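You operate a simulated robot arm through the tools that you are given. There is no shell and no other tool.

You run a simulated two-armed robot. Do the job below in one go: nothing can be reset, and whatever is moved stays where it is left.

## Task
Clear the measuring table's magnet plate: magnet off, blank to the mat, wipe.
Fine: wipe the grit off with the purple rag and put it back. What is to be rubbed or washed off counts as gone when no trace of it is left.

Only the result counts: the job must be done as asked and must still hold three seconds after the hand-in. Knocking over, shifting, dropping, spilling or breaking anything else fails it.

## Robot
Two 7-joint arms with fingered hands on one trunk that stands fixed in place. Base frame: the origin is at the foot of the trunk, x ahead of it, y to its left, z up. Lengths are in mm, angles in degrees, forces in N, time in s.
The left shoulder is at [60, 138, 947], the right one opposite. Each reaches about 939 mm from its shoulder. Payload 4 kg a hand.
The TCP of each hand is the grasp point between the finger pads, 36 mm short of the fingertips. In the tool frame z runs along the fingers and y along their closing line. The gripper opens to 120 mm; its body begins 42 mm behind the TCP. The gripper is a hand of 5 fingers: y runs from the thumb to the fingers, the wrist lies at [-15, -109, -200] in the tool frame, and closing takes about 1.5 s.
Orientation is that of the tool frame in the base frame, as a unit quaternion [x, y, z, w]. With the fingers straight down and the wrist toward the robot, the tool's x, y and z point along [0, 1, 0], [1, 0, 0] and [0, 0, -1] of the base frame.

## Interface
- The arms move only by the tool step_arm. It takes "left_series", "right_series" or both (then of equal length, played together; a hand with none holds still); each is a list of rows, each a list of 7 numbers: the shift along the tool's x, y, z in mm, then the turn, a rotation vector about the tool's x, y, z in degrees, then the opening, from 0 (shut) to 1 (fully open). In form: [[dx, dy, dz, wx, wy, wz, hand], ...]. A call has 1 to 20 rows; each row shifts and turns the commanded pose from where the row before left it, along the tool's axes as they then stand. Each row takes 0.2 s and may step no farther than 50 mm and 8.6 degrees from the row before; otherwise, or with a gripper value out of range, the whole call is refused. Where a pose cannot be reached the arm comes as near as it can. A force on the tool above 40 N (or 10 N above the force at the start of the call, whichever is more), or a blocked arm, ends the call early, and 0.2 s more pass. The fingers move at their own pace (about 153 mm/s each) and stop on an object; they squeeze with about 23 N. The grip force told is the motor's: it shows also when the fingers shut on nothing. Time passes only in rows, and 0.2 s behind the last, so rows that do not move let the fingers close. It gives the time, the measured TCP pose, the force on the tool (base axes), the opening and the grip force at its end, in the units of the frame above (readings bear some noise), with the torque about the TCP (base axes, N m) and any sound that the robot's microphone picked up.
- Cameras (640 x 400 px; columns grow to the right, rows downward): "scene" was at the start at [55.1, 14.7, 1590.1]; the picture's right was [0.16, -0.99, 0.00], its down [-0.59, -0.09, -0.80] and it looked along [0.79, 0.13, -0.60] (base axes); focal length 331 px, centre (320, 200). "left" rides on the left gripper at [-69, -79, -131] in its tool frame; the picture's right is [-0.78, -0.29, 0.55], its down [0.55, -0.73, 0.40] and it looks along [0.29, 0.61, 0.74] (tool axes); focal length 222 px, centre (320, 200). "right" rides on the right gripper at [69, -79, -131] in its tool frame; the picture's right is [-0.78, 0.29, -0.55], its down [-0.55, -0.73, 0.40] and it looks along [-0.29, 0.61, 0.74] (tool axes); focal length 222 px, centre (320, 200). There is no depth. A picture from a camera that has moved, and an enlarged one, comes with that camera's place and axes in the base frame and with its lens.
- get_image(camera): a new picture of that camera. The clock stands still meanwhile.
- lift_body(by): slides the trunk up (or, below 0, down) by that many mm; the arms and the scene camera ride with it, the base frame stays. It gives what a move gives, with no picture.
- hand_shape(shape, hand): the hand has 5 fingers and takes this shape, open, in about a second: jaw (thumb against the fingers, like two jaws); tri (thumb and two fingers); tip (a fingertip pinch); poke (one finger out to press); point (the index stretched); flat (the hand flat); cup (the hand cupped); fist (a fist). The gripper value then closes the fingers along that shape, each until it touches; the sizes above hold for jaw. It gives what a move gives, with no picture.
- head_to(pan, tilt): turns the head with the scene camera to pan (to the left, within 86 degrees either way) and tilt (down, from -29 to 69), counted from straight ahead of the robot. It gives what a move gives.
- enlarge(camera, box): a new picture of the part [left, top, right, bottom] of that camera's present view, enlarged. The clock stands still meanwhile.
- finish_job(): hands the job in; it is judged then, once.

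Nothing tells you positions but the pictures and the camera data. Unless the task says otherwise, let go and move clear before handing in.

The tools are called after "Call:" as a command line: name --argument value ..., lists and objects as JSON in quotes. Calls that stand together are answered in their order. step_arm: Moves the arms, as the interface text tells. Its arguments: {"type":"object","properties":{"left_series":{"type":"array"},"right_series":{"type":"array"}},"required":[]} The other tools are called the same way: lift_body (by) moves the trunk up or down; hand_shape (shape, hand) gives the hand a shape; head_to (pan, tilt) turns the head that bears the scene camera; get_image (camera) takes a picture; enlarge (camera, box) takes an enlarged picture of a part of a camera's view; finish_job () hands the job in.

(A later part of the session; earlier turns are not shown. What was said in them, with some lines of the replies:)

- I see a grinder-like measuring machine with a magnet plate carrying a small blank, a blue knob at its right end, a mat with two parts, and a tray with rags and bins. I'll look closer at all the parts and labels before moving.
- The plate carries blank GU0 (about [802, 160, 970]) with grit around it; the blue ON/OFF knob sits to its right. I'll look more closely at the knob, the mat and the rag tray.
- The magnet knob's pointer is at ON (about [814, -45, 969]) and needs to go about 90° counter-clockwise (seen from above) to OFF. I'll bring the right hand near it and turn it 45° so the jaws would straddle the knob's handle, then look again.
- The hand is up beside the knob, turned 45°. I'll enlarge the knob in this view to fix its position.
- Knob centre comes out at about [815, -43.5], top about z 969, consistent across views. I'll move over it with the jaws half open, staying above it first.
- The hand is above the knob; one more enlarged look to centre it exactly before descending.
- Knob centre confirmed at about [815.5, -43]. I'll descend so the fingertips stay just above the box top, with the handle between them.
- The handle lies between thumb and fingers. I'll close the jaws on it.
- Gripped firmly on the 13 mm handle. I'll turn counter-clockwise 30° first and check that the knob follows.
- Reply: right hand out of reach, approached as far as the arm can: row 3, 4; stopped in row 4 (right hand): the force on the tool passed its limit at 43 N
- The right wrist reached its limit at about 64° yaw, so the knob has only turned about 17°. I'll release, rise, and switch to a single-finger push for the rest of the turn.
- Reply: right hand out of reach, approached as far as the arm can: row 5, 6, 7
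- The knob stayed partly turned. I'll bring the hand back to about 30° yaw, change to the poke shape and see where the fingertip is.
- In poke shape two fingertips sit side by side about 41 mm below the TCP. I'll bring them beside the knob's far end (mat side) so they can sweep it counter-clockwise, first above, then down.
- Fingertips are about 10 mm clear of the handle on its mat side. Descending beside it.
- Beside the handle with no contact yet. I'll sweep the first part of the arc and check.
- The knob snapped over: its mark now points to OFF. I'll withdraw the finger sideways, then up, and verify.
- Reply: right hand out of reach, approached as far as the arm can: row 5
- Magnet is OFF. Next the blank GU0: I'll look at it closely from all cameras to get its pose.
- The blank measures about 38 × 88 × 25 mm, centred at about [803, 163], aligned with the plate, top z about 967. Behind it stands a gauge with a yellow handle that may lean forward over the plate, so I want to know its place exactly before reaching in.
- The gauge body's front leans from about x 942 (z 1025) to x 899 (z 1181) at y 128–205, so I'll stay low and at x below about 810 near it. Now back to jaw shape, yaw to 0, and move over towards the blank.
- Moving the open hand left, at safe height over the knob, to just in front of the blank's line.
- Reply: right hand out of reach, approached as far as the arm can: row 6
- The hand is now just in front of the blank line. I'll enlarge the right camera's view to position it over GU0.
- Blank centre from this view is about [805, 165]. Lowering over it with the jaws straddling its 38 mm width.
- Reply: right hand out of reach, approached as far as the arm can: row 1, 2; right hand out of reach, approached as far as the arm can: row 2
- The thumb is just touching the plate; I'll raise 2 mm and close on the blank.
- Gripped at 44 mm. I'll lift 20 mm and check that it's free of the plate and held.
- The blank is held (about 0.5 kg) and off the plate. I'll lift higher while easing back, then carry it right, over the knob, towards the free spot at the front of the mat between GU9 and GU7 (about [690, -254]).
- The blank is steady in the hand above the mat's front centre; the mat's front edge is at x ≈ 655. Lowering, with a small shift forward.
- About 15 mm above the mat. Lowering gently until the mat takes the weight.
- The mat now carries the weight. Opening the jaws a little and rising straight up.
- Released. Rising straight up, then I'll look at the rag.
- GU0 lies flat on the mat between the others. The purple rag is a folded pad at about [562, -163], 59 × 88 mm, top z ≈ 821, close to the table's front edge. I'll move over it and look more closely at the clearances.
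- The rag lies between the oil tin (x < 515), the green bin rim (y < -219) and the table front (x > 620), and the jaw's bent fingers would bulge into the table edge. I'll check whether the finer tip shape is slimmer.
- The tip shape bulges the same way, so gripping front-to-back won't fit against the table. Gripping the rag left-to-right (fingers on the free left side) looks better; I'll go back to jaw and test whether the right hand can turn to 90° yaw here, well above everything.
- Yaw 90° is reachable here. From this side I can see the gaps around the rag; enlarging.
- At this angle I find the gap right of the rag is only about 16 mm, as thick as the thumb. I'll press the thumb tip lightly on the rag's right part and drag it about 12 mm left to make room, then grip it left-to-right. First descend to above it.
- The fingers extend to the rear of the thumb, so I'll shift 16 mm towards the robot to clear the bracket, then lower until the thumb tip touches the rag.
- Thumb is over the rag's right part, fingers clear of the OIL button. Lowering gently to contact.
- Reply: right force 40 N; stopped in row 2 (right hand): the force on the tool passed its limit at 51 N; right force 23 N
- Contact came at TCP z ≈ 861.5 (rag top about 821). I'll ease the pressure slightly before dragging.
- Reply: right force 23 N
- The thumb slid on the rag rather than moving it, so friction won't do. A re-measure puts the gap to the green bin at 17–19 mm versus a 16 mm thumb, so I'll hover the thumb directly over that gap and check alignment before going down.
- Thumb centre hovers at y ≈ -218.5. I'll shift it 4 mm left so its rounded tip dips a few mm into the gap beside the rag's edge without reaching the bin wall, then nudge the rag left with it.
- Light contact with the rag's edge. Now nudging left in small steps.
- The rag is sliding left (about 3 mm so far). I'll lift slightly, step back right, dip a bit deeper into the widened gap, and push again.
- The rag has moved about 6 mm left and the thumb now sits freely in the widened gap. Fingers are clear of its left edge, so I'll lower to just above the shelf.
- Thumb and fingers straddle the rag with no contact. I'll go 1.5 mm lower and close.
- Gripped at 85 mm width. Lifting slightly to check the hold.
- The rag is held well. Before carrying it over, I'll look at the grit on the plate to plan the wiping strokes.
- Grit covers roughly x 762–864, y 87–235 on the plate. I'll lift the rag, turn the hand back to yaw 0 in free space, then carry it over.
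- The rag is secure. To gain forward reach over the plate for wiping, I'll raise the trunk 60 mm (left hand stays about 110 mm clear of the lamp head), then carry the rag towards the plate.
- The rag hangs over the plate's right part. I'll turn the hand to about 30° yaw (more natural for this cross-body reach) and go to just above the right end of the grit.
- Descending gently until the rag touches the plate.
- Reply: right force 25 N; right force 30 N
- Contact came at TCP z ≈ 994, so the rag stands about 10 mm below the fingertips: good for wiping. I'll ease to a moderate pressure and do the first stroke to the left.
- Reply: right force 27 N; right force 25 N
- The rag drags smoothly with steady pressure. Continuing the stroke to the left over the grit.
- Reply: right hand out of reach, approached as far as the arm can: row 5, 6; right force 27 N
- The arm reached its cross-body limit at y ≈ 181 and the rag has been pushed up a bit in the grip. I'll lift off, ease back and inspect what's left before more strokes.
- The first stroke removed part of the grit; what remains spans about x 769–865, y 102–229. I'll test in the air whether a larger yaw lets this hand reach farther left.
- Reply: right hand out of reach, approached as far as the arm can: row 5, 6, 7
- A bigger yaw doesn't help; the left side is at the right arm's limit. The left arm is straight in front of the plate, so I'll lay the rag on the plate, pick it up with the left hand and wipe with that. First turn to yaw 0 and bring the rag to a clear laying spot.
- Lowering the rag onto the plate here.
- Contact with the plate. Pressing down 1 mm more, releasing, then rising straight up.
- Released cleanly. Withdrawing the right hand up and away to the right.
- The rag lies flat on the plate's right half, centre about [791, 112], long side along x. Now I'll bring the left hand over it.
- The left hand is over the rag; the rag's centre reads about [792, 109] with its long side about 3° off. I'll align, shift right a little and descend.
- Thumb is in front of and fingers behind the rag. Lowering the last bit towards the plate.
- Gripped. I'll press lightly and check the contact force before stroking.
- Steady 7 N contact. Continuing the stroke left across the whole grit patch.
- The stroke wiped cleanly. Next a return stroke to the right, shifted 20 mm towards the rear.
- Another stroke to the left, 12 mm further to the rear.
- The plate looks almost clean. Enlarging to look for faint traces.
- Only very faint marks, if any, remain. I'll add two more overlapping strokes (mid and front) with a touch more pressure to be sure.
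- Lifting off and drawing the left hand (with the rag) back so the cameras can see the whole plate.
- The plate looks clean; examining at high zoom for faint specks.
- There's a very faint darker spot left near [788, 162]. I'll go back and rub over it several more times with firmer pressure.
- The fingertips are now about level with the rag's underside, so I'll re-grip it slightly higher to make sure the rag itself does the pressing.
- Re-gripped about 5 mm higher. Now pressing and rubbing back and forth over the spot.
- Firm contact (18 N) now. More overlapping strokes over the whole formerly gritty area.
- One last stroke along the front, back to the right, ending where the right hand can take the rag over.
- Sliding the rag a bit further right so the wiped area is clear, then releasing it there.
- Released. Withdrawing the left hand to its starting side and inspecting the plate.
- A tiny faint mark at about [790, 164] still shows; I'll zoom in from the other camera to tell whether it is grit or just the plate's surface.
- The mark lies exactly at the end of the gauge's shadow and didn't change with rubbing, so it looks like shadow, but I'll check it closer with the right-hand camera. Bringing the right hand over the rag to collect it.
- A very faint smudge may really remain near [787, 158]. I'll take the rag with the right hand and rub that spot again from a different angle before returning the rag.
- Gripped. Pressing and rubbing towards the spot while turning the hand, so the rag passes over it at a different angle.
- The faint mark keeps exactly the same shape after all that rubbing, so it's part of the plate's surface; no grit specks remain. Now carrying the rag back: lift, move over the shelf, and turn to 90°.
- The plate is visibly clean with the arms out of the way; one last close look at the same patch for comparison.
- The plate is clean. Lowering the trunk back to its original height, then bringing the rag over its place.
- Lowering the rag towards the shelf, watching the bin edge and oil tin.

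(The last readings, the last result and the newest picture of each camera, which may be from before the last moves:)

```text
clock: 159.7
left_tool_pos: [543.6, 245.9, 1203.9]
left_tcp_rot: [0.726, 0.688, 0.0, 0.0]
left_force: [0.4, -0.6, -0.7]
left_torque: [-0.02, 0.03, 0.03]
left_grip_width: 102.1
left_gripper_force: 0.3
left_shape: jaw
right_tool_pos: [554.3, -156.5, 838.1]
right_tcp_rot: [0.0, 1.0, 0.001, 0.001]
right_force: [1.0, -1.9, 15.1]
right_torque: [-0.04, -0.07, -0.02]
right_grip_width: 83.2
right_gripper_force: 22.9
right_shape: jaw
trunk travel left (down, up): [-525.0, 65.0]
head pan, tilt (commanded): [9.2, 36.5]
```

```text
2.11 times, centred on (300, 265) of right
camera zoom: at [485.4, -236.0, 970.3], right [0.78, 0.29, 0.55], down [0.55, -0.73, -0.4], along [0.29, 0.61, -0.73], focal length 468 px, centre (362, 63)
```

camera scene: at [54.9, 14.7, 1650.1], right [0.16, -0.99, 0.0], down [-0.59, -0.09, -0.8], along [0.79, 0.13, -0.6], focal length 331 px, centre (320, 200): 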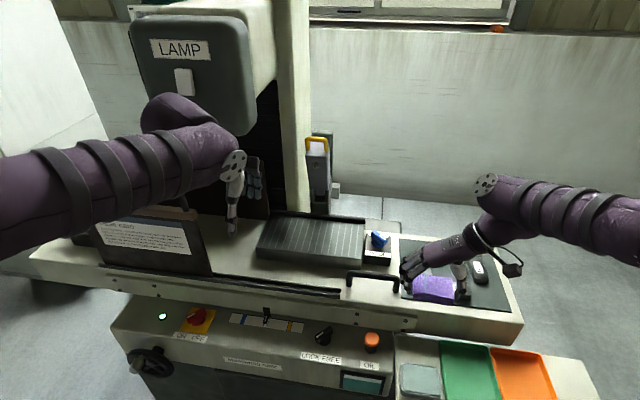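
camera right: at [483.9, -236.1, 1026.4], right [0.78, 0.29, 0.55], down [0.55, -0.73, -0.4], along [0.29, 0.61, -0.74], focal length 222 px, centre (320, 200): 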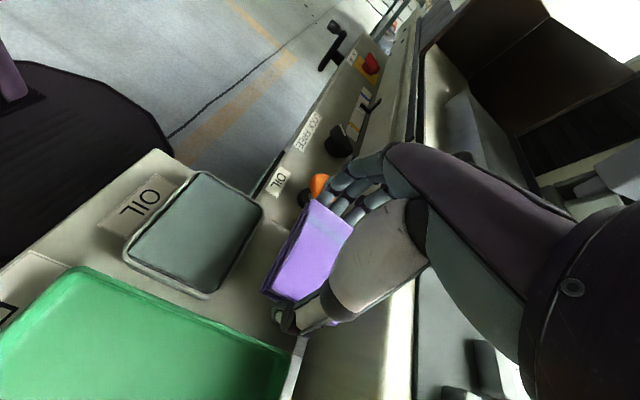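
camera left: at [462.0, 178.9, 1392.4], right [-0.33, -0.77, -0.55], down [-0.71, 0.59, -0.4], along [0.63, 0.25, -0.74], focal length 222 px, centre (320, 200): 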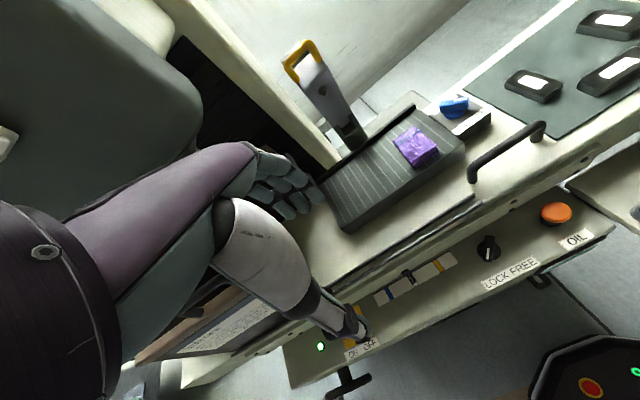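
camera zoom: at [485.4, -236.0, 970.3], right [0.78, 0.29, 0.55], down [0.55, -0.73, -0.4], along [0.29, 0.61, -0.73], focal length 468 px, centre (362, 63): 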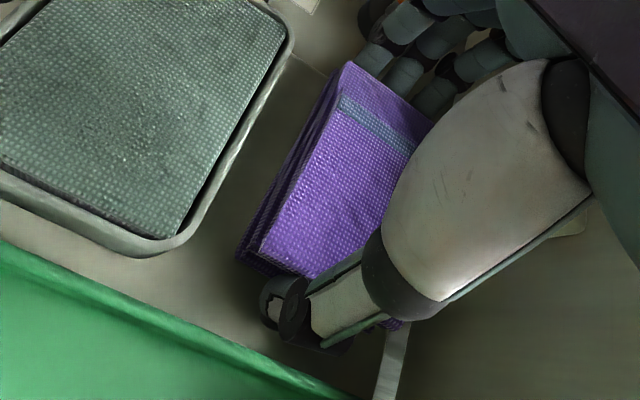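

The rag rests on the shelf. Relieving the pressure and opening just enough.

Call:
step_arm --right_series '[[0, 0, -1.5, 0, 0, 0, 0], [0, 0, 0, 0, 0, 0, 0.72], [0, 0, 0, 0, 0, 0, 0.78], [0, 0, 0, 0, 0, 0, 0.78], [0, 0, 0, 0, 0, 0, 0.78], [0, 0, 0, 0, 0, 0, 0.78]]'

Call:
enlarge --camera "scene" --box '[380, 290, 460, 360]'

Call:
enlarge --camera "right" --box '[200, 170, 400, 360]'

```text
clock: 161.1
left_tool_pos: [544.5, 245.8, 1201.1]
left_tcp_rot: [0.726, 0.688, -0.001, 0.0]
left_force: [0.6, -1.0, 0.0]
left_torque: [-0.02, 0.02, 0.0]
left_grip_width: 101.8
left_gripper_force: 0.0
left_shape: jaw
right_tool_pos: [554.2, -156.3, 839.5]
right_tcp_rot: [0.0, 1.0, 0.001, 0.001]
right_force: [-0.5, -0.4, -0.4]
right_torque: [0.02, -0.01, -0.03]
right_grip_width: 93.2
right_gripper_force: 0.0
right_shape: jaw
trunk travel left (down, up): [-525.0, 65.0]
head pan, tilt (commanded): [9.2, 36.5]
```

```text
5.71 times, centred on (420, 325) of scene
camera zoom: at [55.2, 14.7, 1590.1], right [0.16, -0.99, 0.0], down [-0.59, -0.09, -0.8], along [0.79, 0.13, -0.6], focal length 1893 px, centre (-251, -514)
```

zoom: 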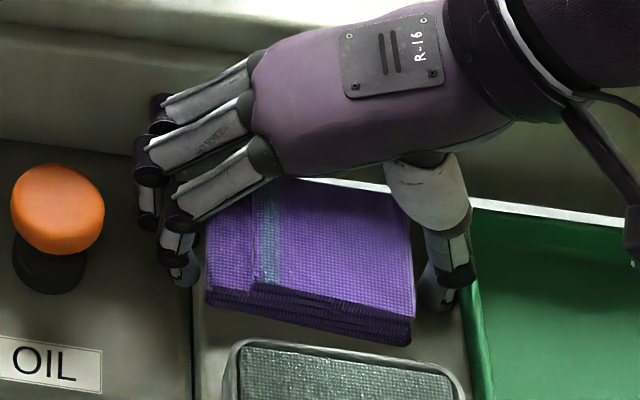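

```text
2.11 times, centred on (300, 265) of right
camera zoom: at [485.8, -236.4, 970.1], right [0.78, 0.29, 0.55], down [0.55, -0.73, -0.4], along [0.29, 0.61, -0.73], focal length 468 px, centre (362, 63)
```

zoom: 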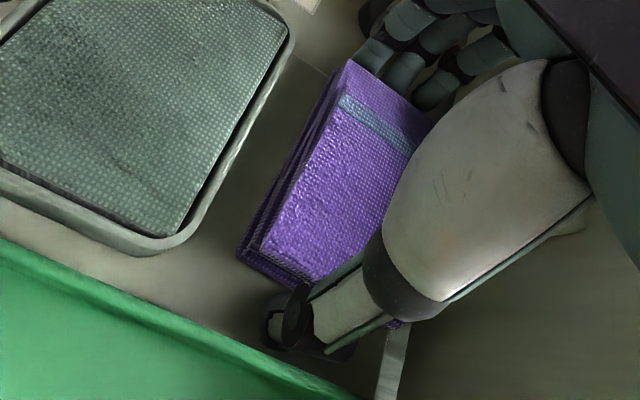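

Released; rising straight up and clear.

Call:
step_arm --right_series '[[0, 0, -8, 0, 0, 0, 0.78], [0, 0, -15, 0, 0, 0, 0.78], [0, 0, -35, 0, 0, 0, 0.78], [0, 0, -40, 0, 0, 0, 0.78], [0, 0, -40, 0, 0, 0, 0.78], [0, 0, -40, 0, 0, 0, 0.78], [0, 0, 0, 0, 0, 0, 0.78]]'

Call:
enlarge --camera "scene" --box '[370, 290, 470, 370]'

Call:
get_image --camera "scene"

Call:
get_image --camera "right"

```text
clock: 162.7
left_tool_pos: [545.0, 245.8, 1202.5]
left_tcp_rot: [0.725, 0.689, 0.0, -0.001]
left_force: [0.4, -0.2, 0.0]
left_torque: [-0.01, -0.02, 0.03]
left_grip_width: 102.1
left_gripper_force: 0.1
left_shape: jaw
right_tool_pos: [553.9, -156.4, 1018.1]
right_tcp_rot: [0.0, 1.0, 0.001, 0.0]
right_force: [0.7, -0.8, 0.3]
right_torque: [0.0, -0.01, -0.02]
right_grip_width: 93.4
right_gripper_force: 0.1
right_shape: jaw
trunk travel left (down, up): [-525.0, 65.0]
head pan, tilt (commanded): [9.2, 36.5]
```

```text
5.00 times, centred on (420, 330) of scene
camera zoom: at [55.4, 14.5, 1590.1], right [0.16, -0.99, 0.0], down [-0.59, -0.09, -0.8], along [0.79, 0.13, -0.6], focal length 1657 px, centre (-180, -450)
```

zoom: 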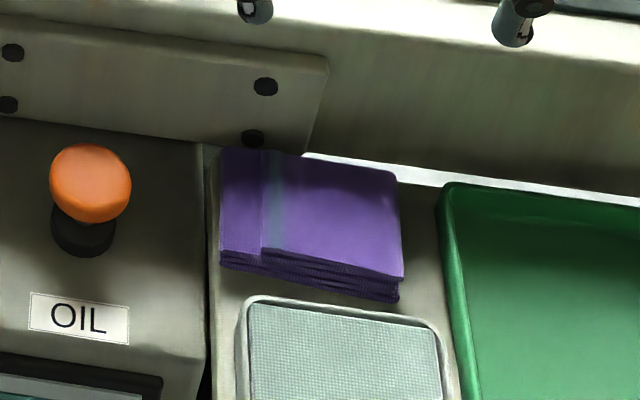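

```text
taken
camera scene: at [55.4, 14.5, 1590.1], right [0.16, -0.99, 0.0], down [-0.59, -0.09, -0.8], along [0.79, 0.13, -0.6], focal length 331 px, centre (320, 200)
```

scene: 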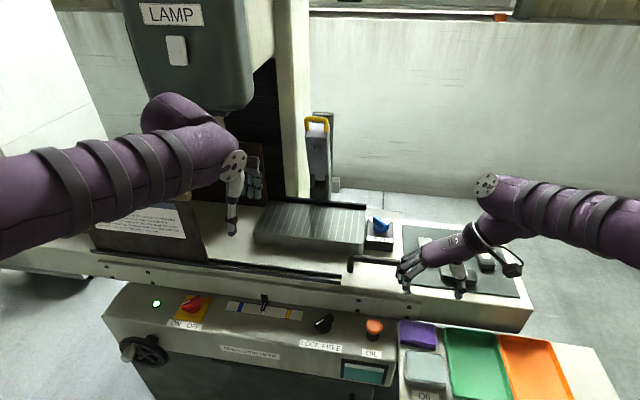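

```text
taken
camera right: at [486.3, -236.5, 1150.5], right [0.78, 0.29, 0.55], down [0.55, -0.73, -0.4], along [0.29, 0.61, -0.73], focal length 222 px, centre (320, 200)
```

right: 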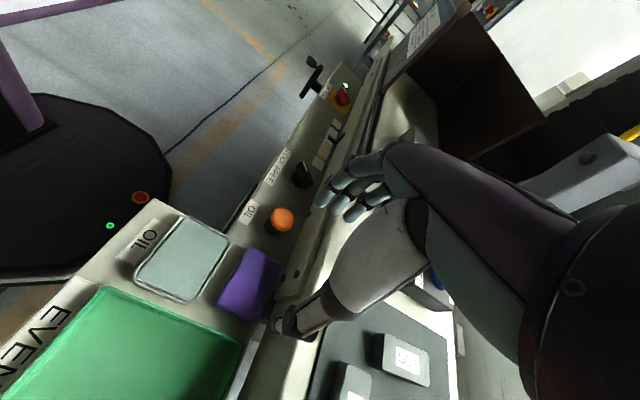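

The rag is back on its spot beside the oil tin. Moving the right hand up and away, then a final check of everything.

Call:
step_arm --right_series '[[0, 0, -45, 0, 0, 0, 0.8], [0, 0, -45, 0, 0, 0, 0.8], [20, 0, -40, 0, 0, 0, 0.8], [0, 0, -40, 0, 0, 7.5, 0.8], [0, 0, -40, 0, 0, 7.5, 0.8], [0, 0, 0, 0, 0, 7.5, 0.8], [0, 0, 0, 0, 0, 7.5, 0.8], [0, 0, 0, 0, 0, 7.5, 0.8], [0, 0, 0, 0, 0, 7.5, 0.8], [0, 0, 0, 0, 0, 7.5, 0.8], [0, 0, 0, 0, 0, 7.5, 0.8], [0, 0, 0, 0, 0, 7.5, 0.8], [0, 0, 0, 0, 0, 7.5, 0.8], [0, 0, 0, 0, 0, 7.5, 0.8], [0, 0, 0, 0, 0, 7.5, 0.8], [-40, 0, 0, 0, 0, 0, 0.8], [-20, 0, 0, 0, 0, 0, 0.8], [0, 0, 0, 0, 0, 0, 0.8]]'

Call:
get_image --camera "scene"

Call:
get_image --camera "right"

Call:
enlarge --camera "scene" --box '[380, 200, 560, 310]'

Call:
enlarge --camera "scene" --box '[380, 310, 640, 400]'

Call:
enlarge --camera "scene" --box '[240, 190, 420, 300]'

Call:
enlarge --camera "scene" --box '[100, 280, 400, 400]'

```text
clock: 166.5
left_tool_pos: [544.6, 245.0, 1202.1]
left_tcp_rot: [0.725, 0.688, 0.0, 0.0]
left_force: [-0.2, 0.0, -0.5]
left_torque: [-0.01, -0.01, -0.03]
left_grip_width: 101.9
left_gripper_force: 0.1
left_shape: jaw
right_tool_pos: [535.2, -217.5, 1225.2]
right_tcp_rot: [0.707, 0.707, 0.0, 0.001]
right_force: [0.6, 0.4, -0.9]
right_torque: [0.03, -0.02, 0.0]
right_grip_width: 95.8
right_gripper_force: 0.1
right_shape: jaw
trunk travel left (down, up): [-525.0, 65.0]
head pan, tilt (commanded): [9.2, 36.5]
```

```text
taken
camera scene: at [55.1, 14.6, 1590.1], right [0.16, -0.99, 0.0], down [-0.59, -0.09, -0.8], along [0.79, 0.13, -0.6], focal length 331 px, centre (320, 200)
```

scene: 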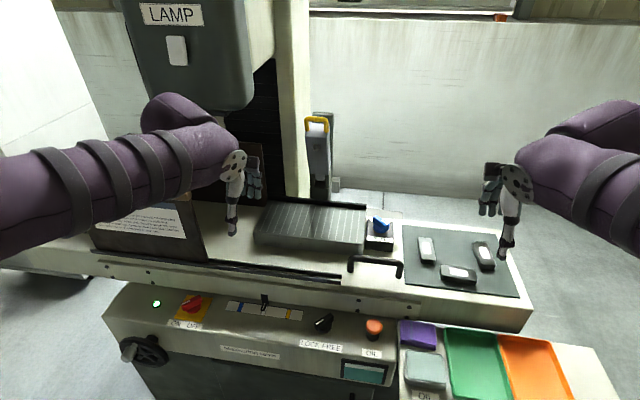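

```text
taken
camera right: at [456.3, -149.1, 1356.4], right [0.29, -0.79, 0.55], down [-0.73, -0.55, -0.4], along [0.61, -0.28, -0.74], focal length 222 px, centre (320, 200)
```

right: 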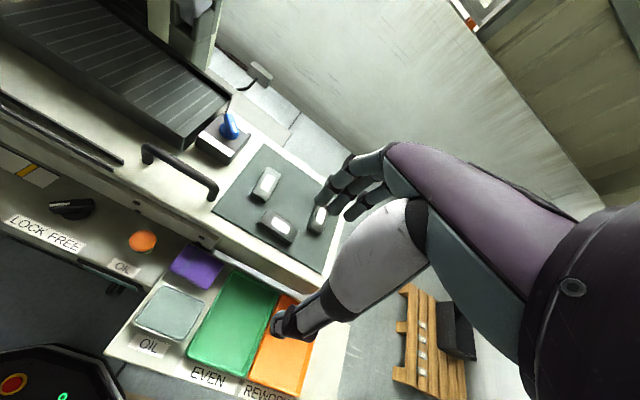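

```text
3.56 times, centred on (470, 255) of scene
camera zoom: at [55.1, 14.6, 1590.1], right [0.16, -0.99, 0.0], down [-0.59, -0.09, -0.8], along [0.79, 0.13, -0.6], focal length 1178 px, centre (-213, 4)
```

zoom: 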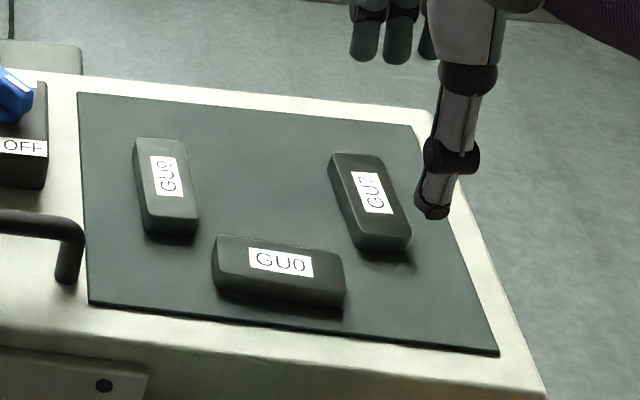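

```text
2.46 times, centred on (510, 355) of scene
camera zoom: at [55.1, 14.6, 1590.1], right [0.16, -0.99, 0.0], down [-0.59, -0.09, -0.8], along [0.79, 0.13, -0.6], focal length 816 px, centre (-148, -182)
```

zoom: 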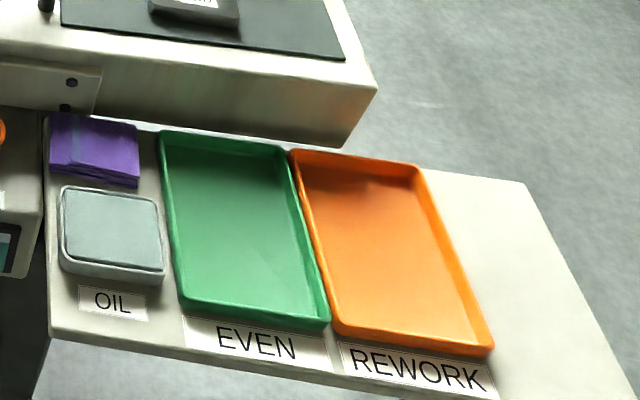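

```text
3.56 times, centred on (330, 245) of scene
camera zoom: at [55.1, 14.6, 1590.1], right [0.16, -0.99, 0.0], down [-0.59, -0.09, -0.8], along [0.79, 0.13, -0.6], focal length 1178 px, centre (284, 40)
```

zoom: 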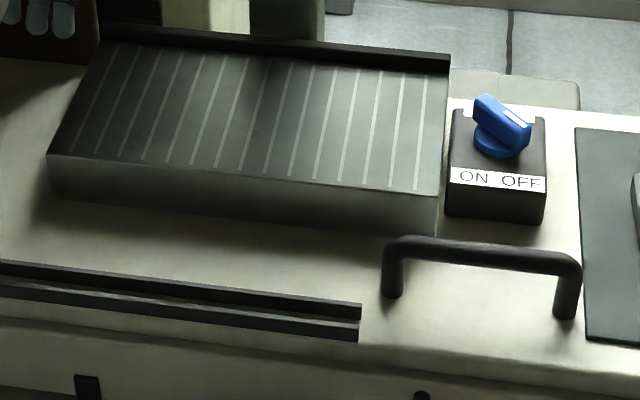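

```text
2.13 times, centred on (250, 340) of scene
camera zoom: at [55.1, 14.6, 1590.1], right [0.16, -0.99, 0.0], down [-0.59, -0.09, -0.8], along [0.79, 0.13, -0.6], focal length 707 px, centre (469, -99)
```

zoom: 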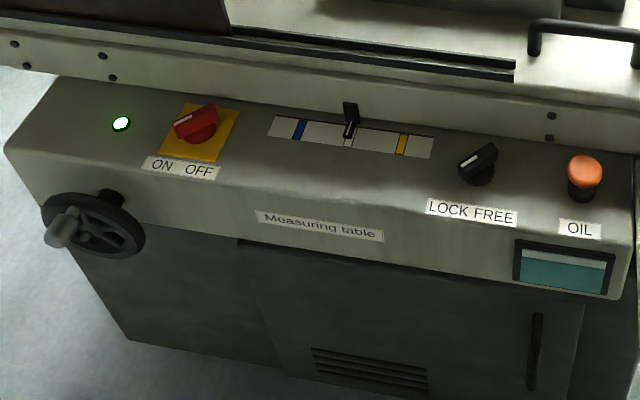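

Everything else is unchanged: bins, tin, GU9/GU7, switches, OIL button. One last high-zoom look at the plate from the original viewpoint.

Call:
enlarge --camera "scene" --box '[280, 200, 340, 245]'

Call:
enlarge --camera "right" --box '[20, 10, 230, 150]'

Call:
enlarge --camera "left" --box '[300, 80, 480, 220]'

```text
8.89 times, centred on (310, 222) of scene
camera zoom: at [55.1, 14.6, 1590.1], right [0.16, -0.99, 0.0], down [-0.59, -0.09, -0.8], along [0.79, 0.13, -0.6], focal length 2945 px, centre (409, 0)
```

zoom: 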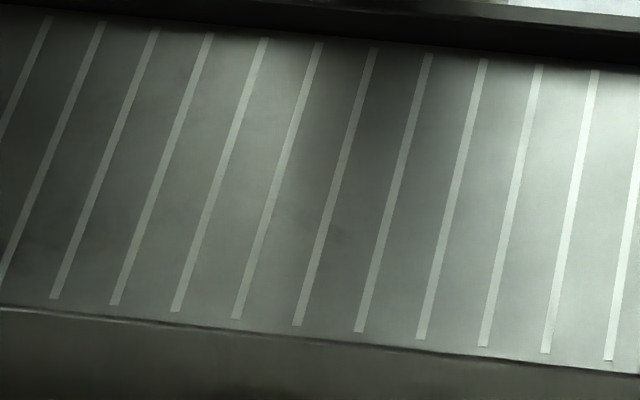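

```text
2.86 times, centred on (125, 80) of right
camera zoom: at [456.3, -149.1, 1356.4], right [0.29, -0.79, 0.55], down [-0.73, -0.55, -0.4], along [0.61, -0.28, -0.74], focal length 635 px, centre (877, 543)
```

zoom: 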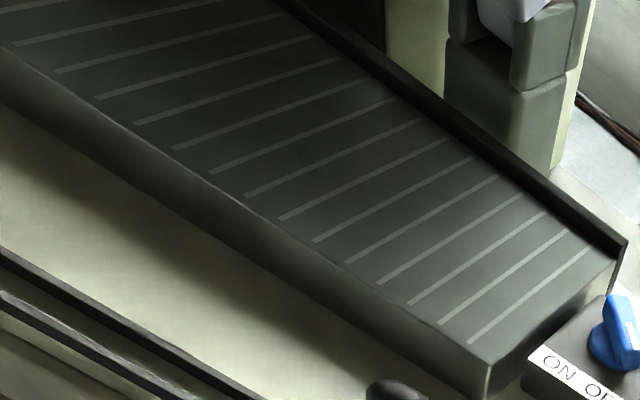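

```text
2.86 times, centred on (390, 150) of left
camera zoom: at [461.6, 179.4, 1332.5], right [-0.33, -0.77, -0.55], down [-0.71, 0.59, -0.4], along [0.63, 0.25, -0.74], focal length 635 px, centre (120, 343)
```

zoom: 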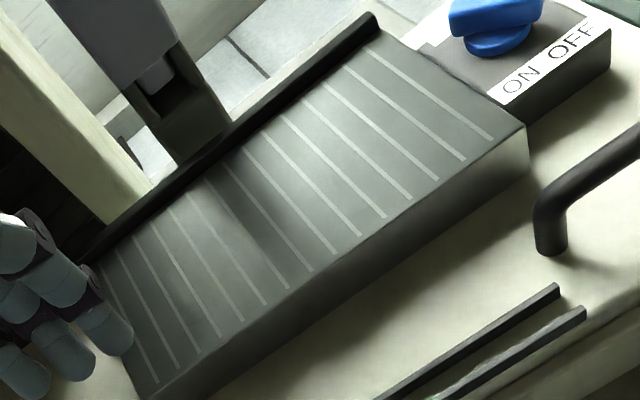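

The knob points to OFF, GU0 lies on the mat, the purple rag is back beside the oil tin, and the plate shows no grit in any of the three views. Both hands are empty and clear, so I'm handing in.

Call:
finish_job

```text
The job is handed in.
```

The magnet is off, blank GU0 is on the mat, the plate is wiped, and the purple rag is back on its shelf. I've handed the job in, but no result of the judging came back.

- **Magnet:** the blue knob points to OFF. I gripped it for the first part of the turn and pushed it the rest of the way with a finger.
- **Blank:** GU0 lies flat at the front of the mat, between GU9 and GU7, neither of which moved.
- **Plate:** I saw no grit in any of the three camera views. One very faint mark stays near the middle. It kept the same shape through repeated rubbing, so I took it to be the plate's surface rather than grit.
- **Rag:** it is beside the oil tin, about 10 mm left of where it started and turned a few degrees. The gap to the green bin was too tight to set it down exactly where it was.

The bins, oil tin, switches and OIL button look unchanged. Both hands are empty and clear.
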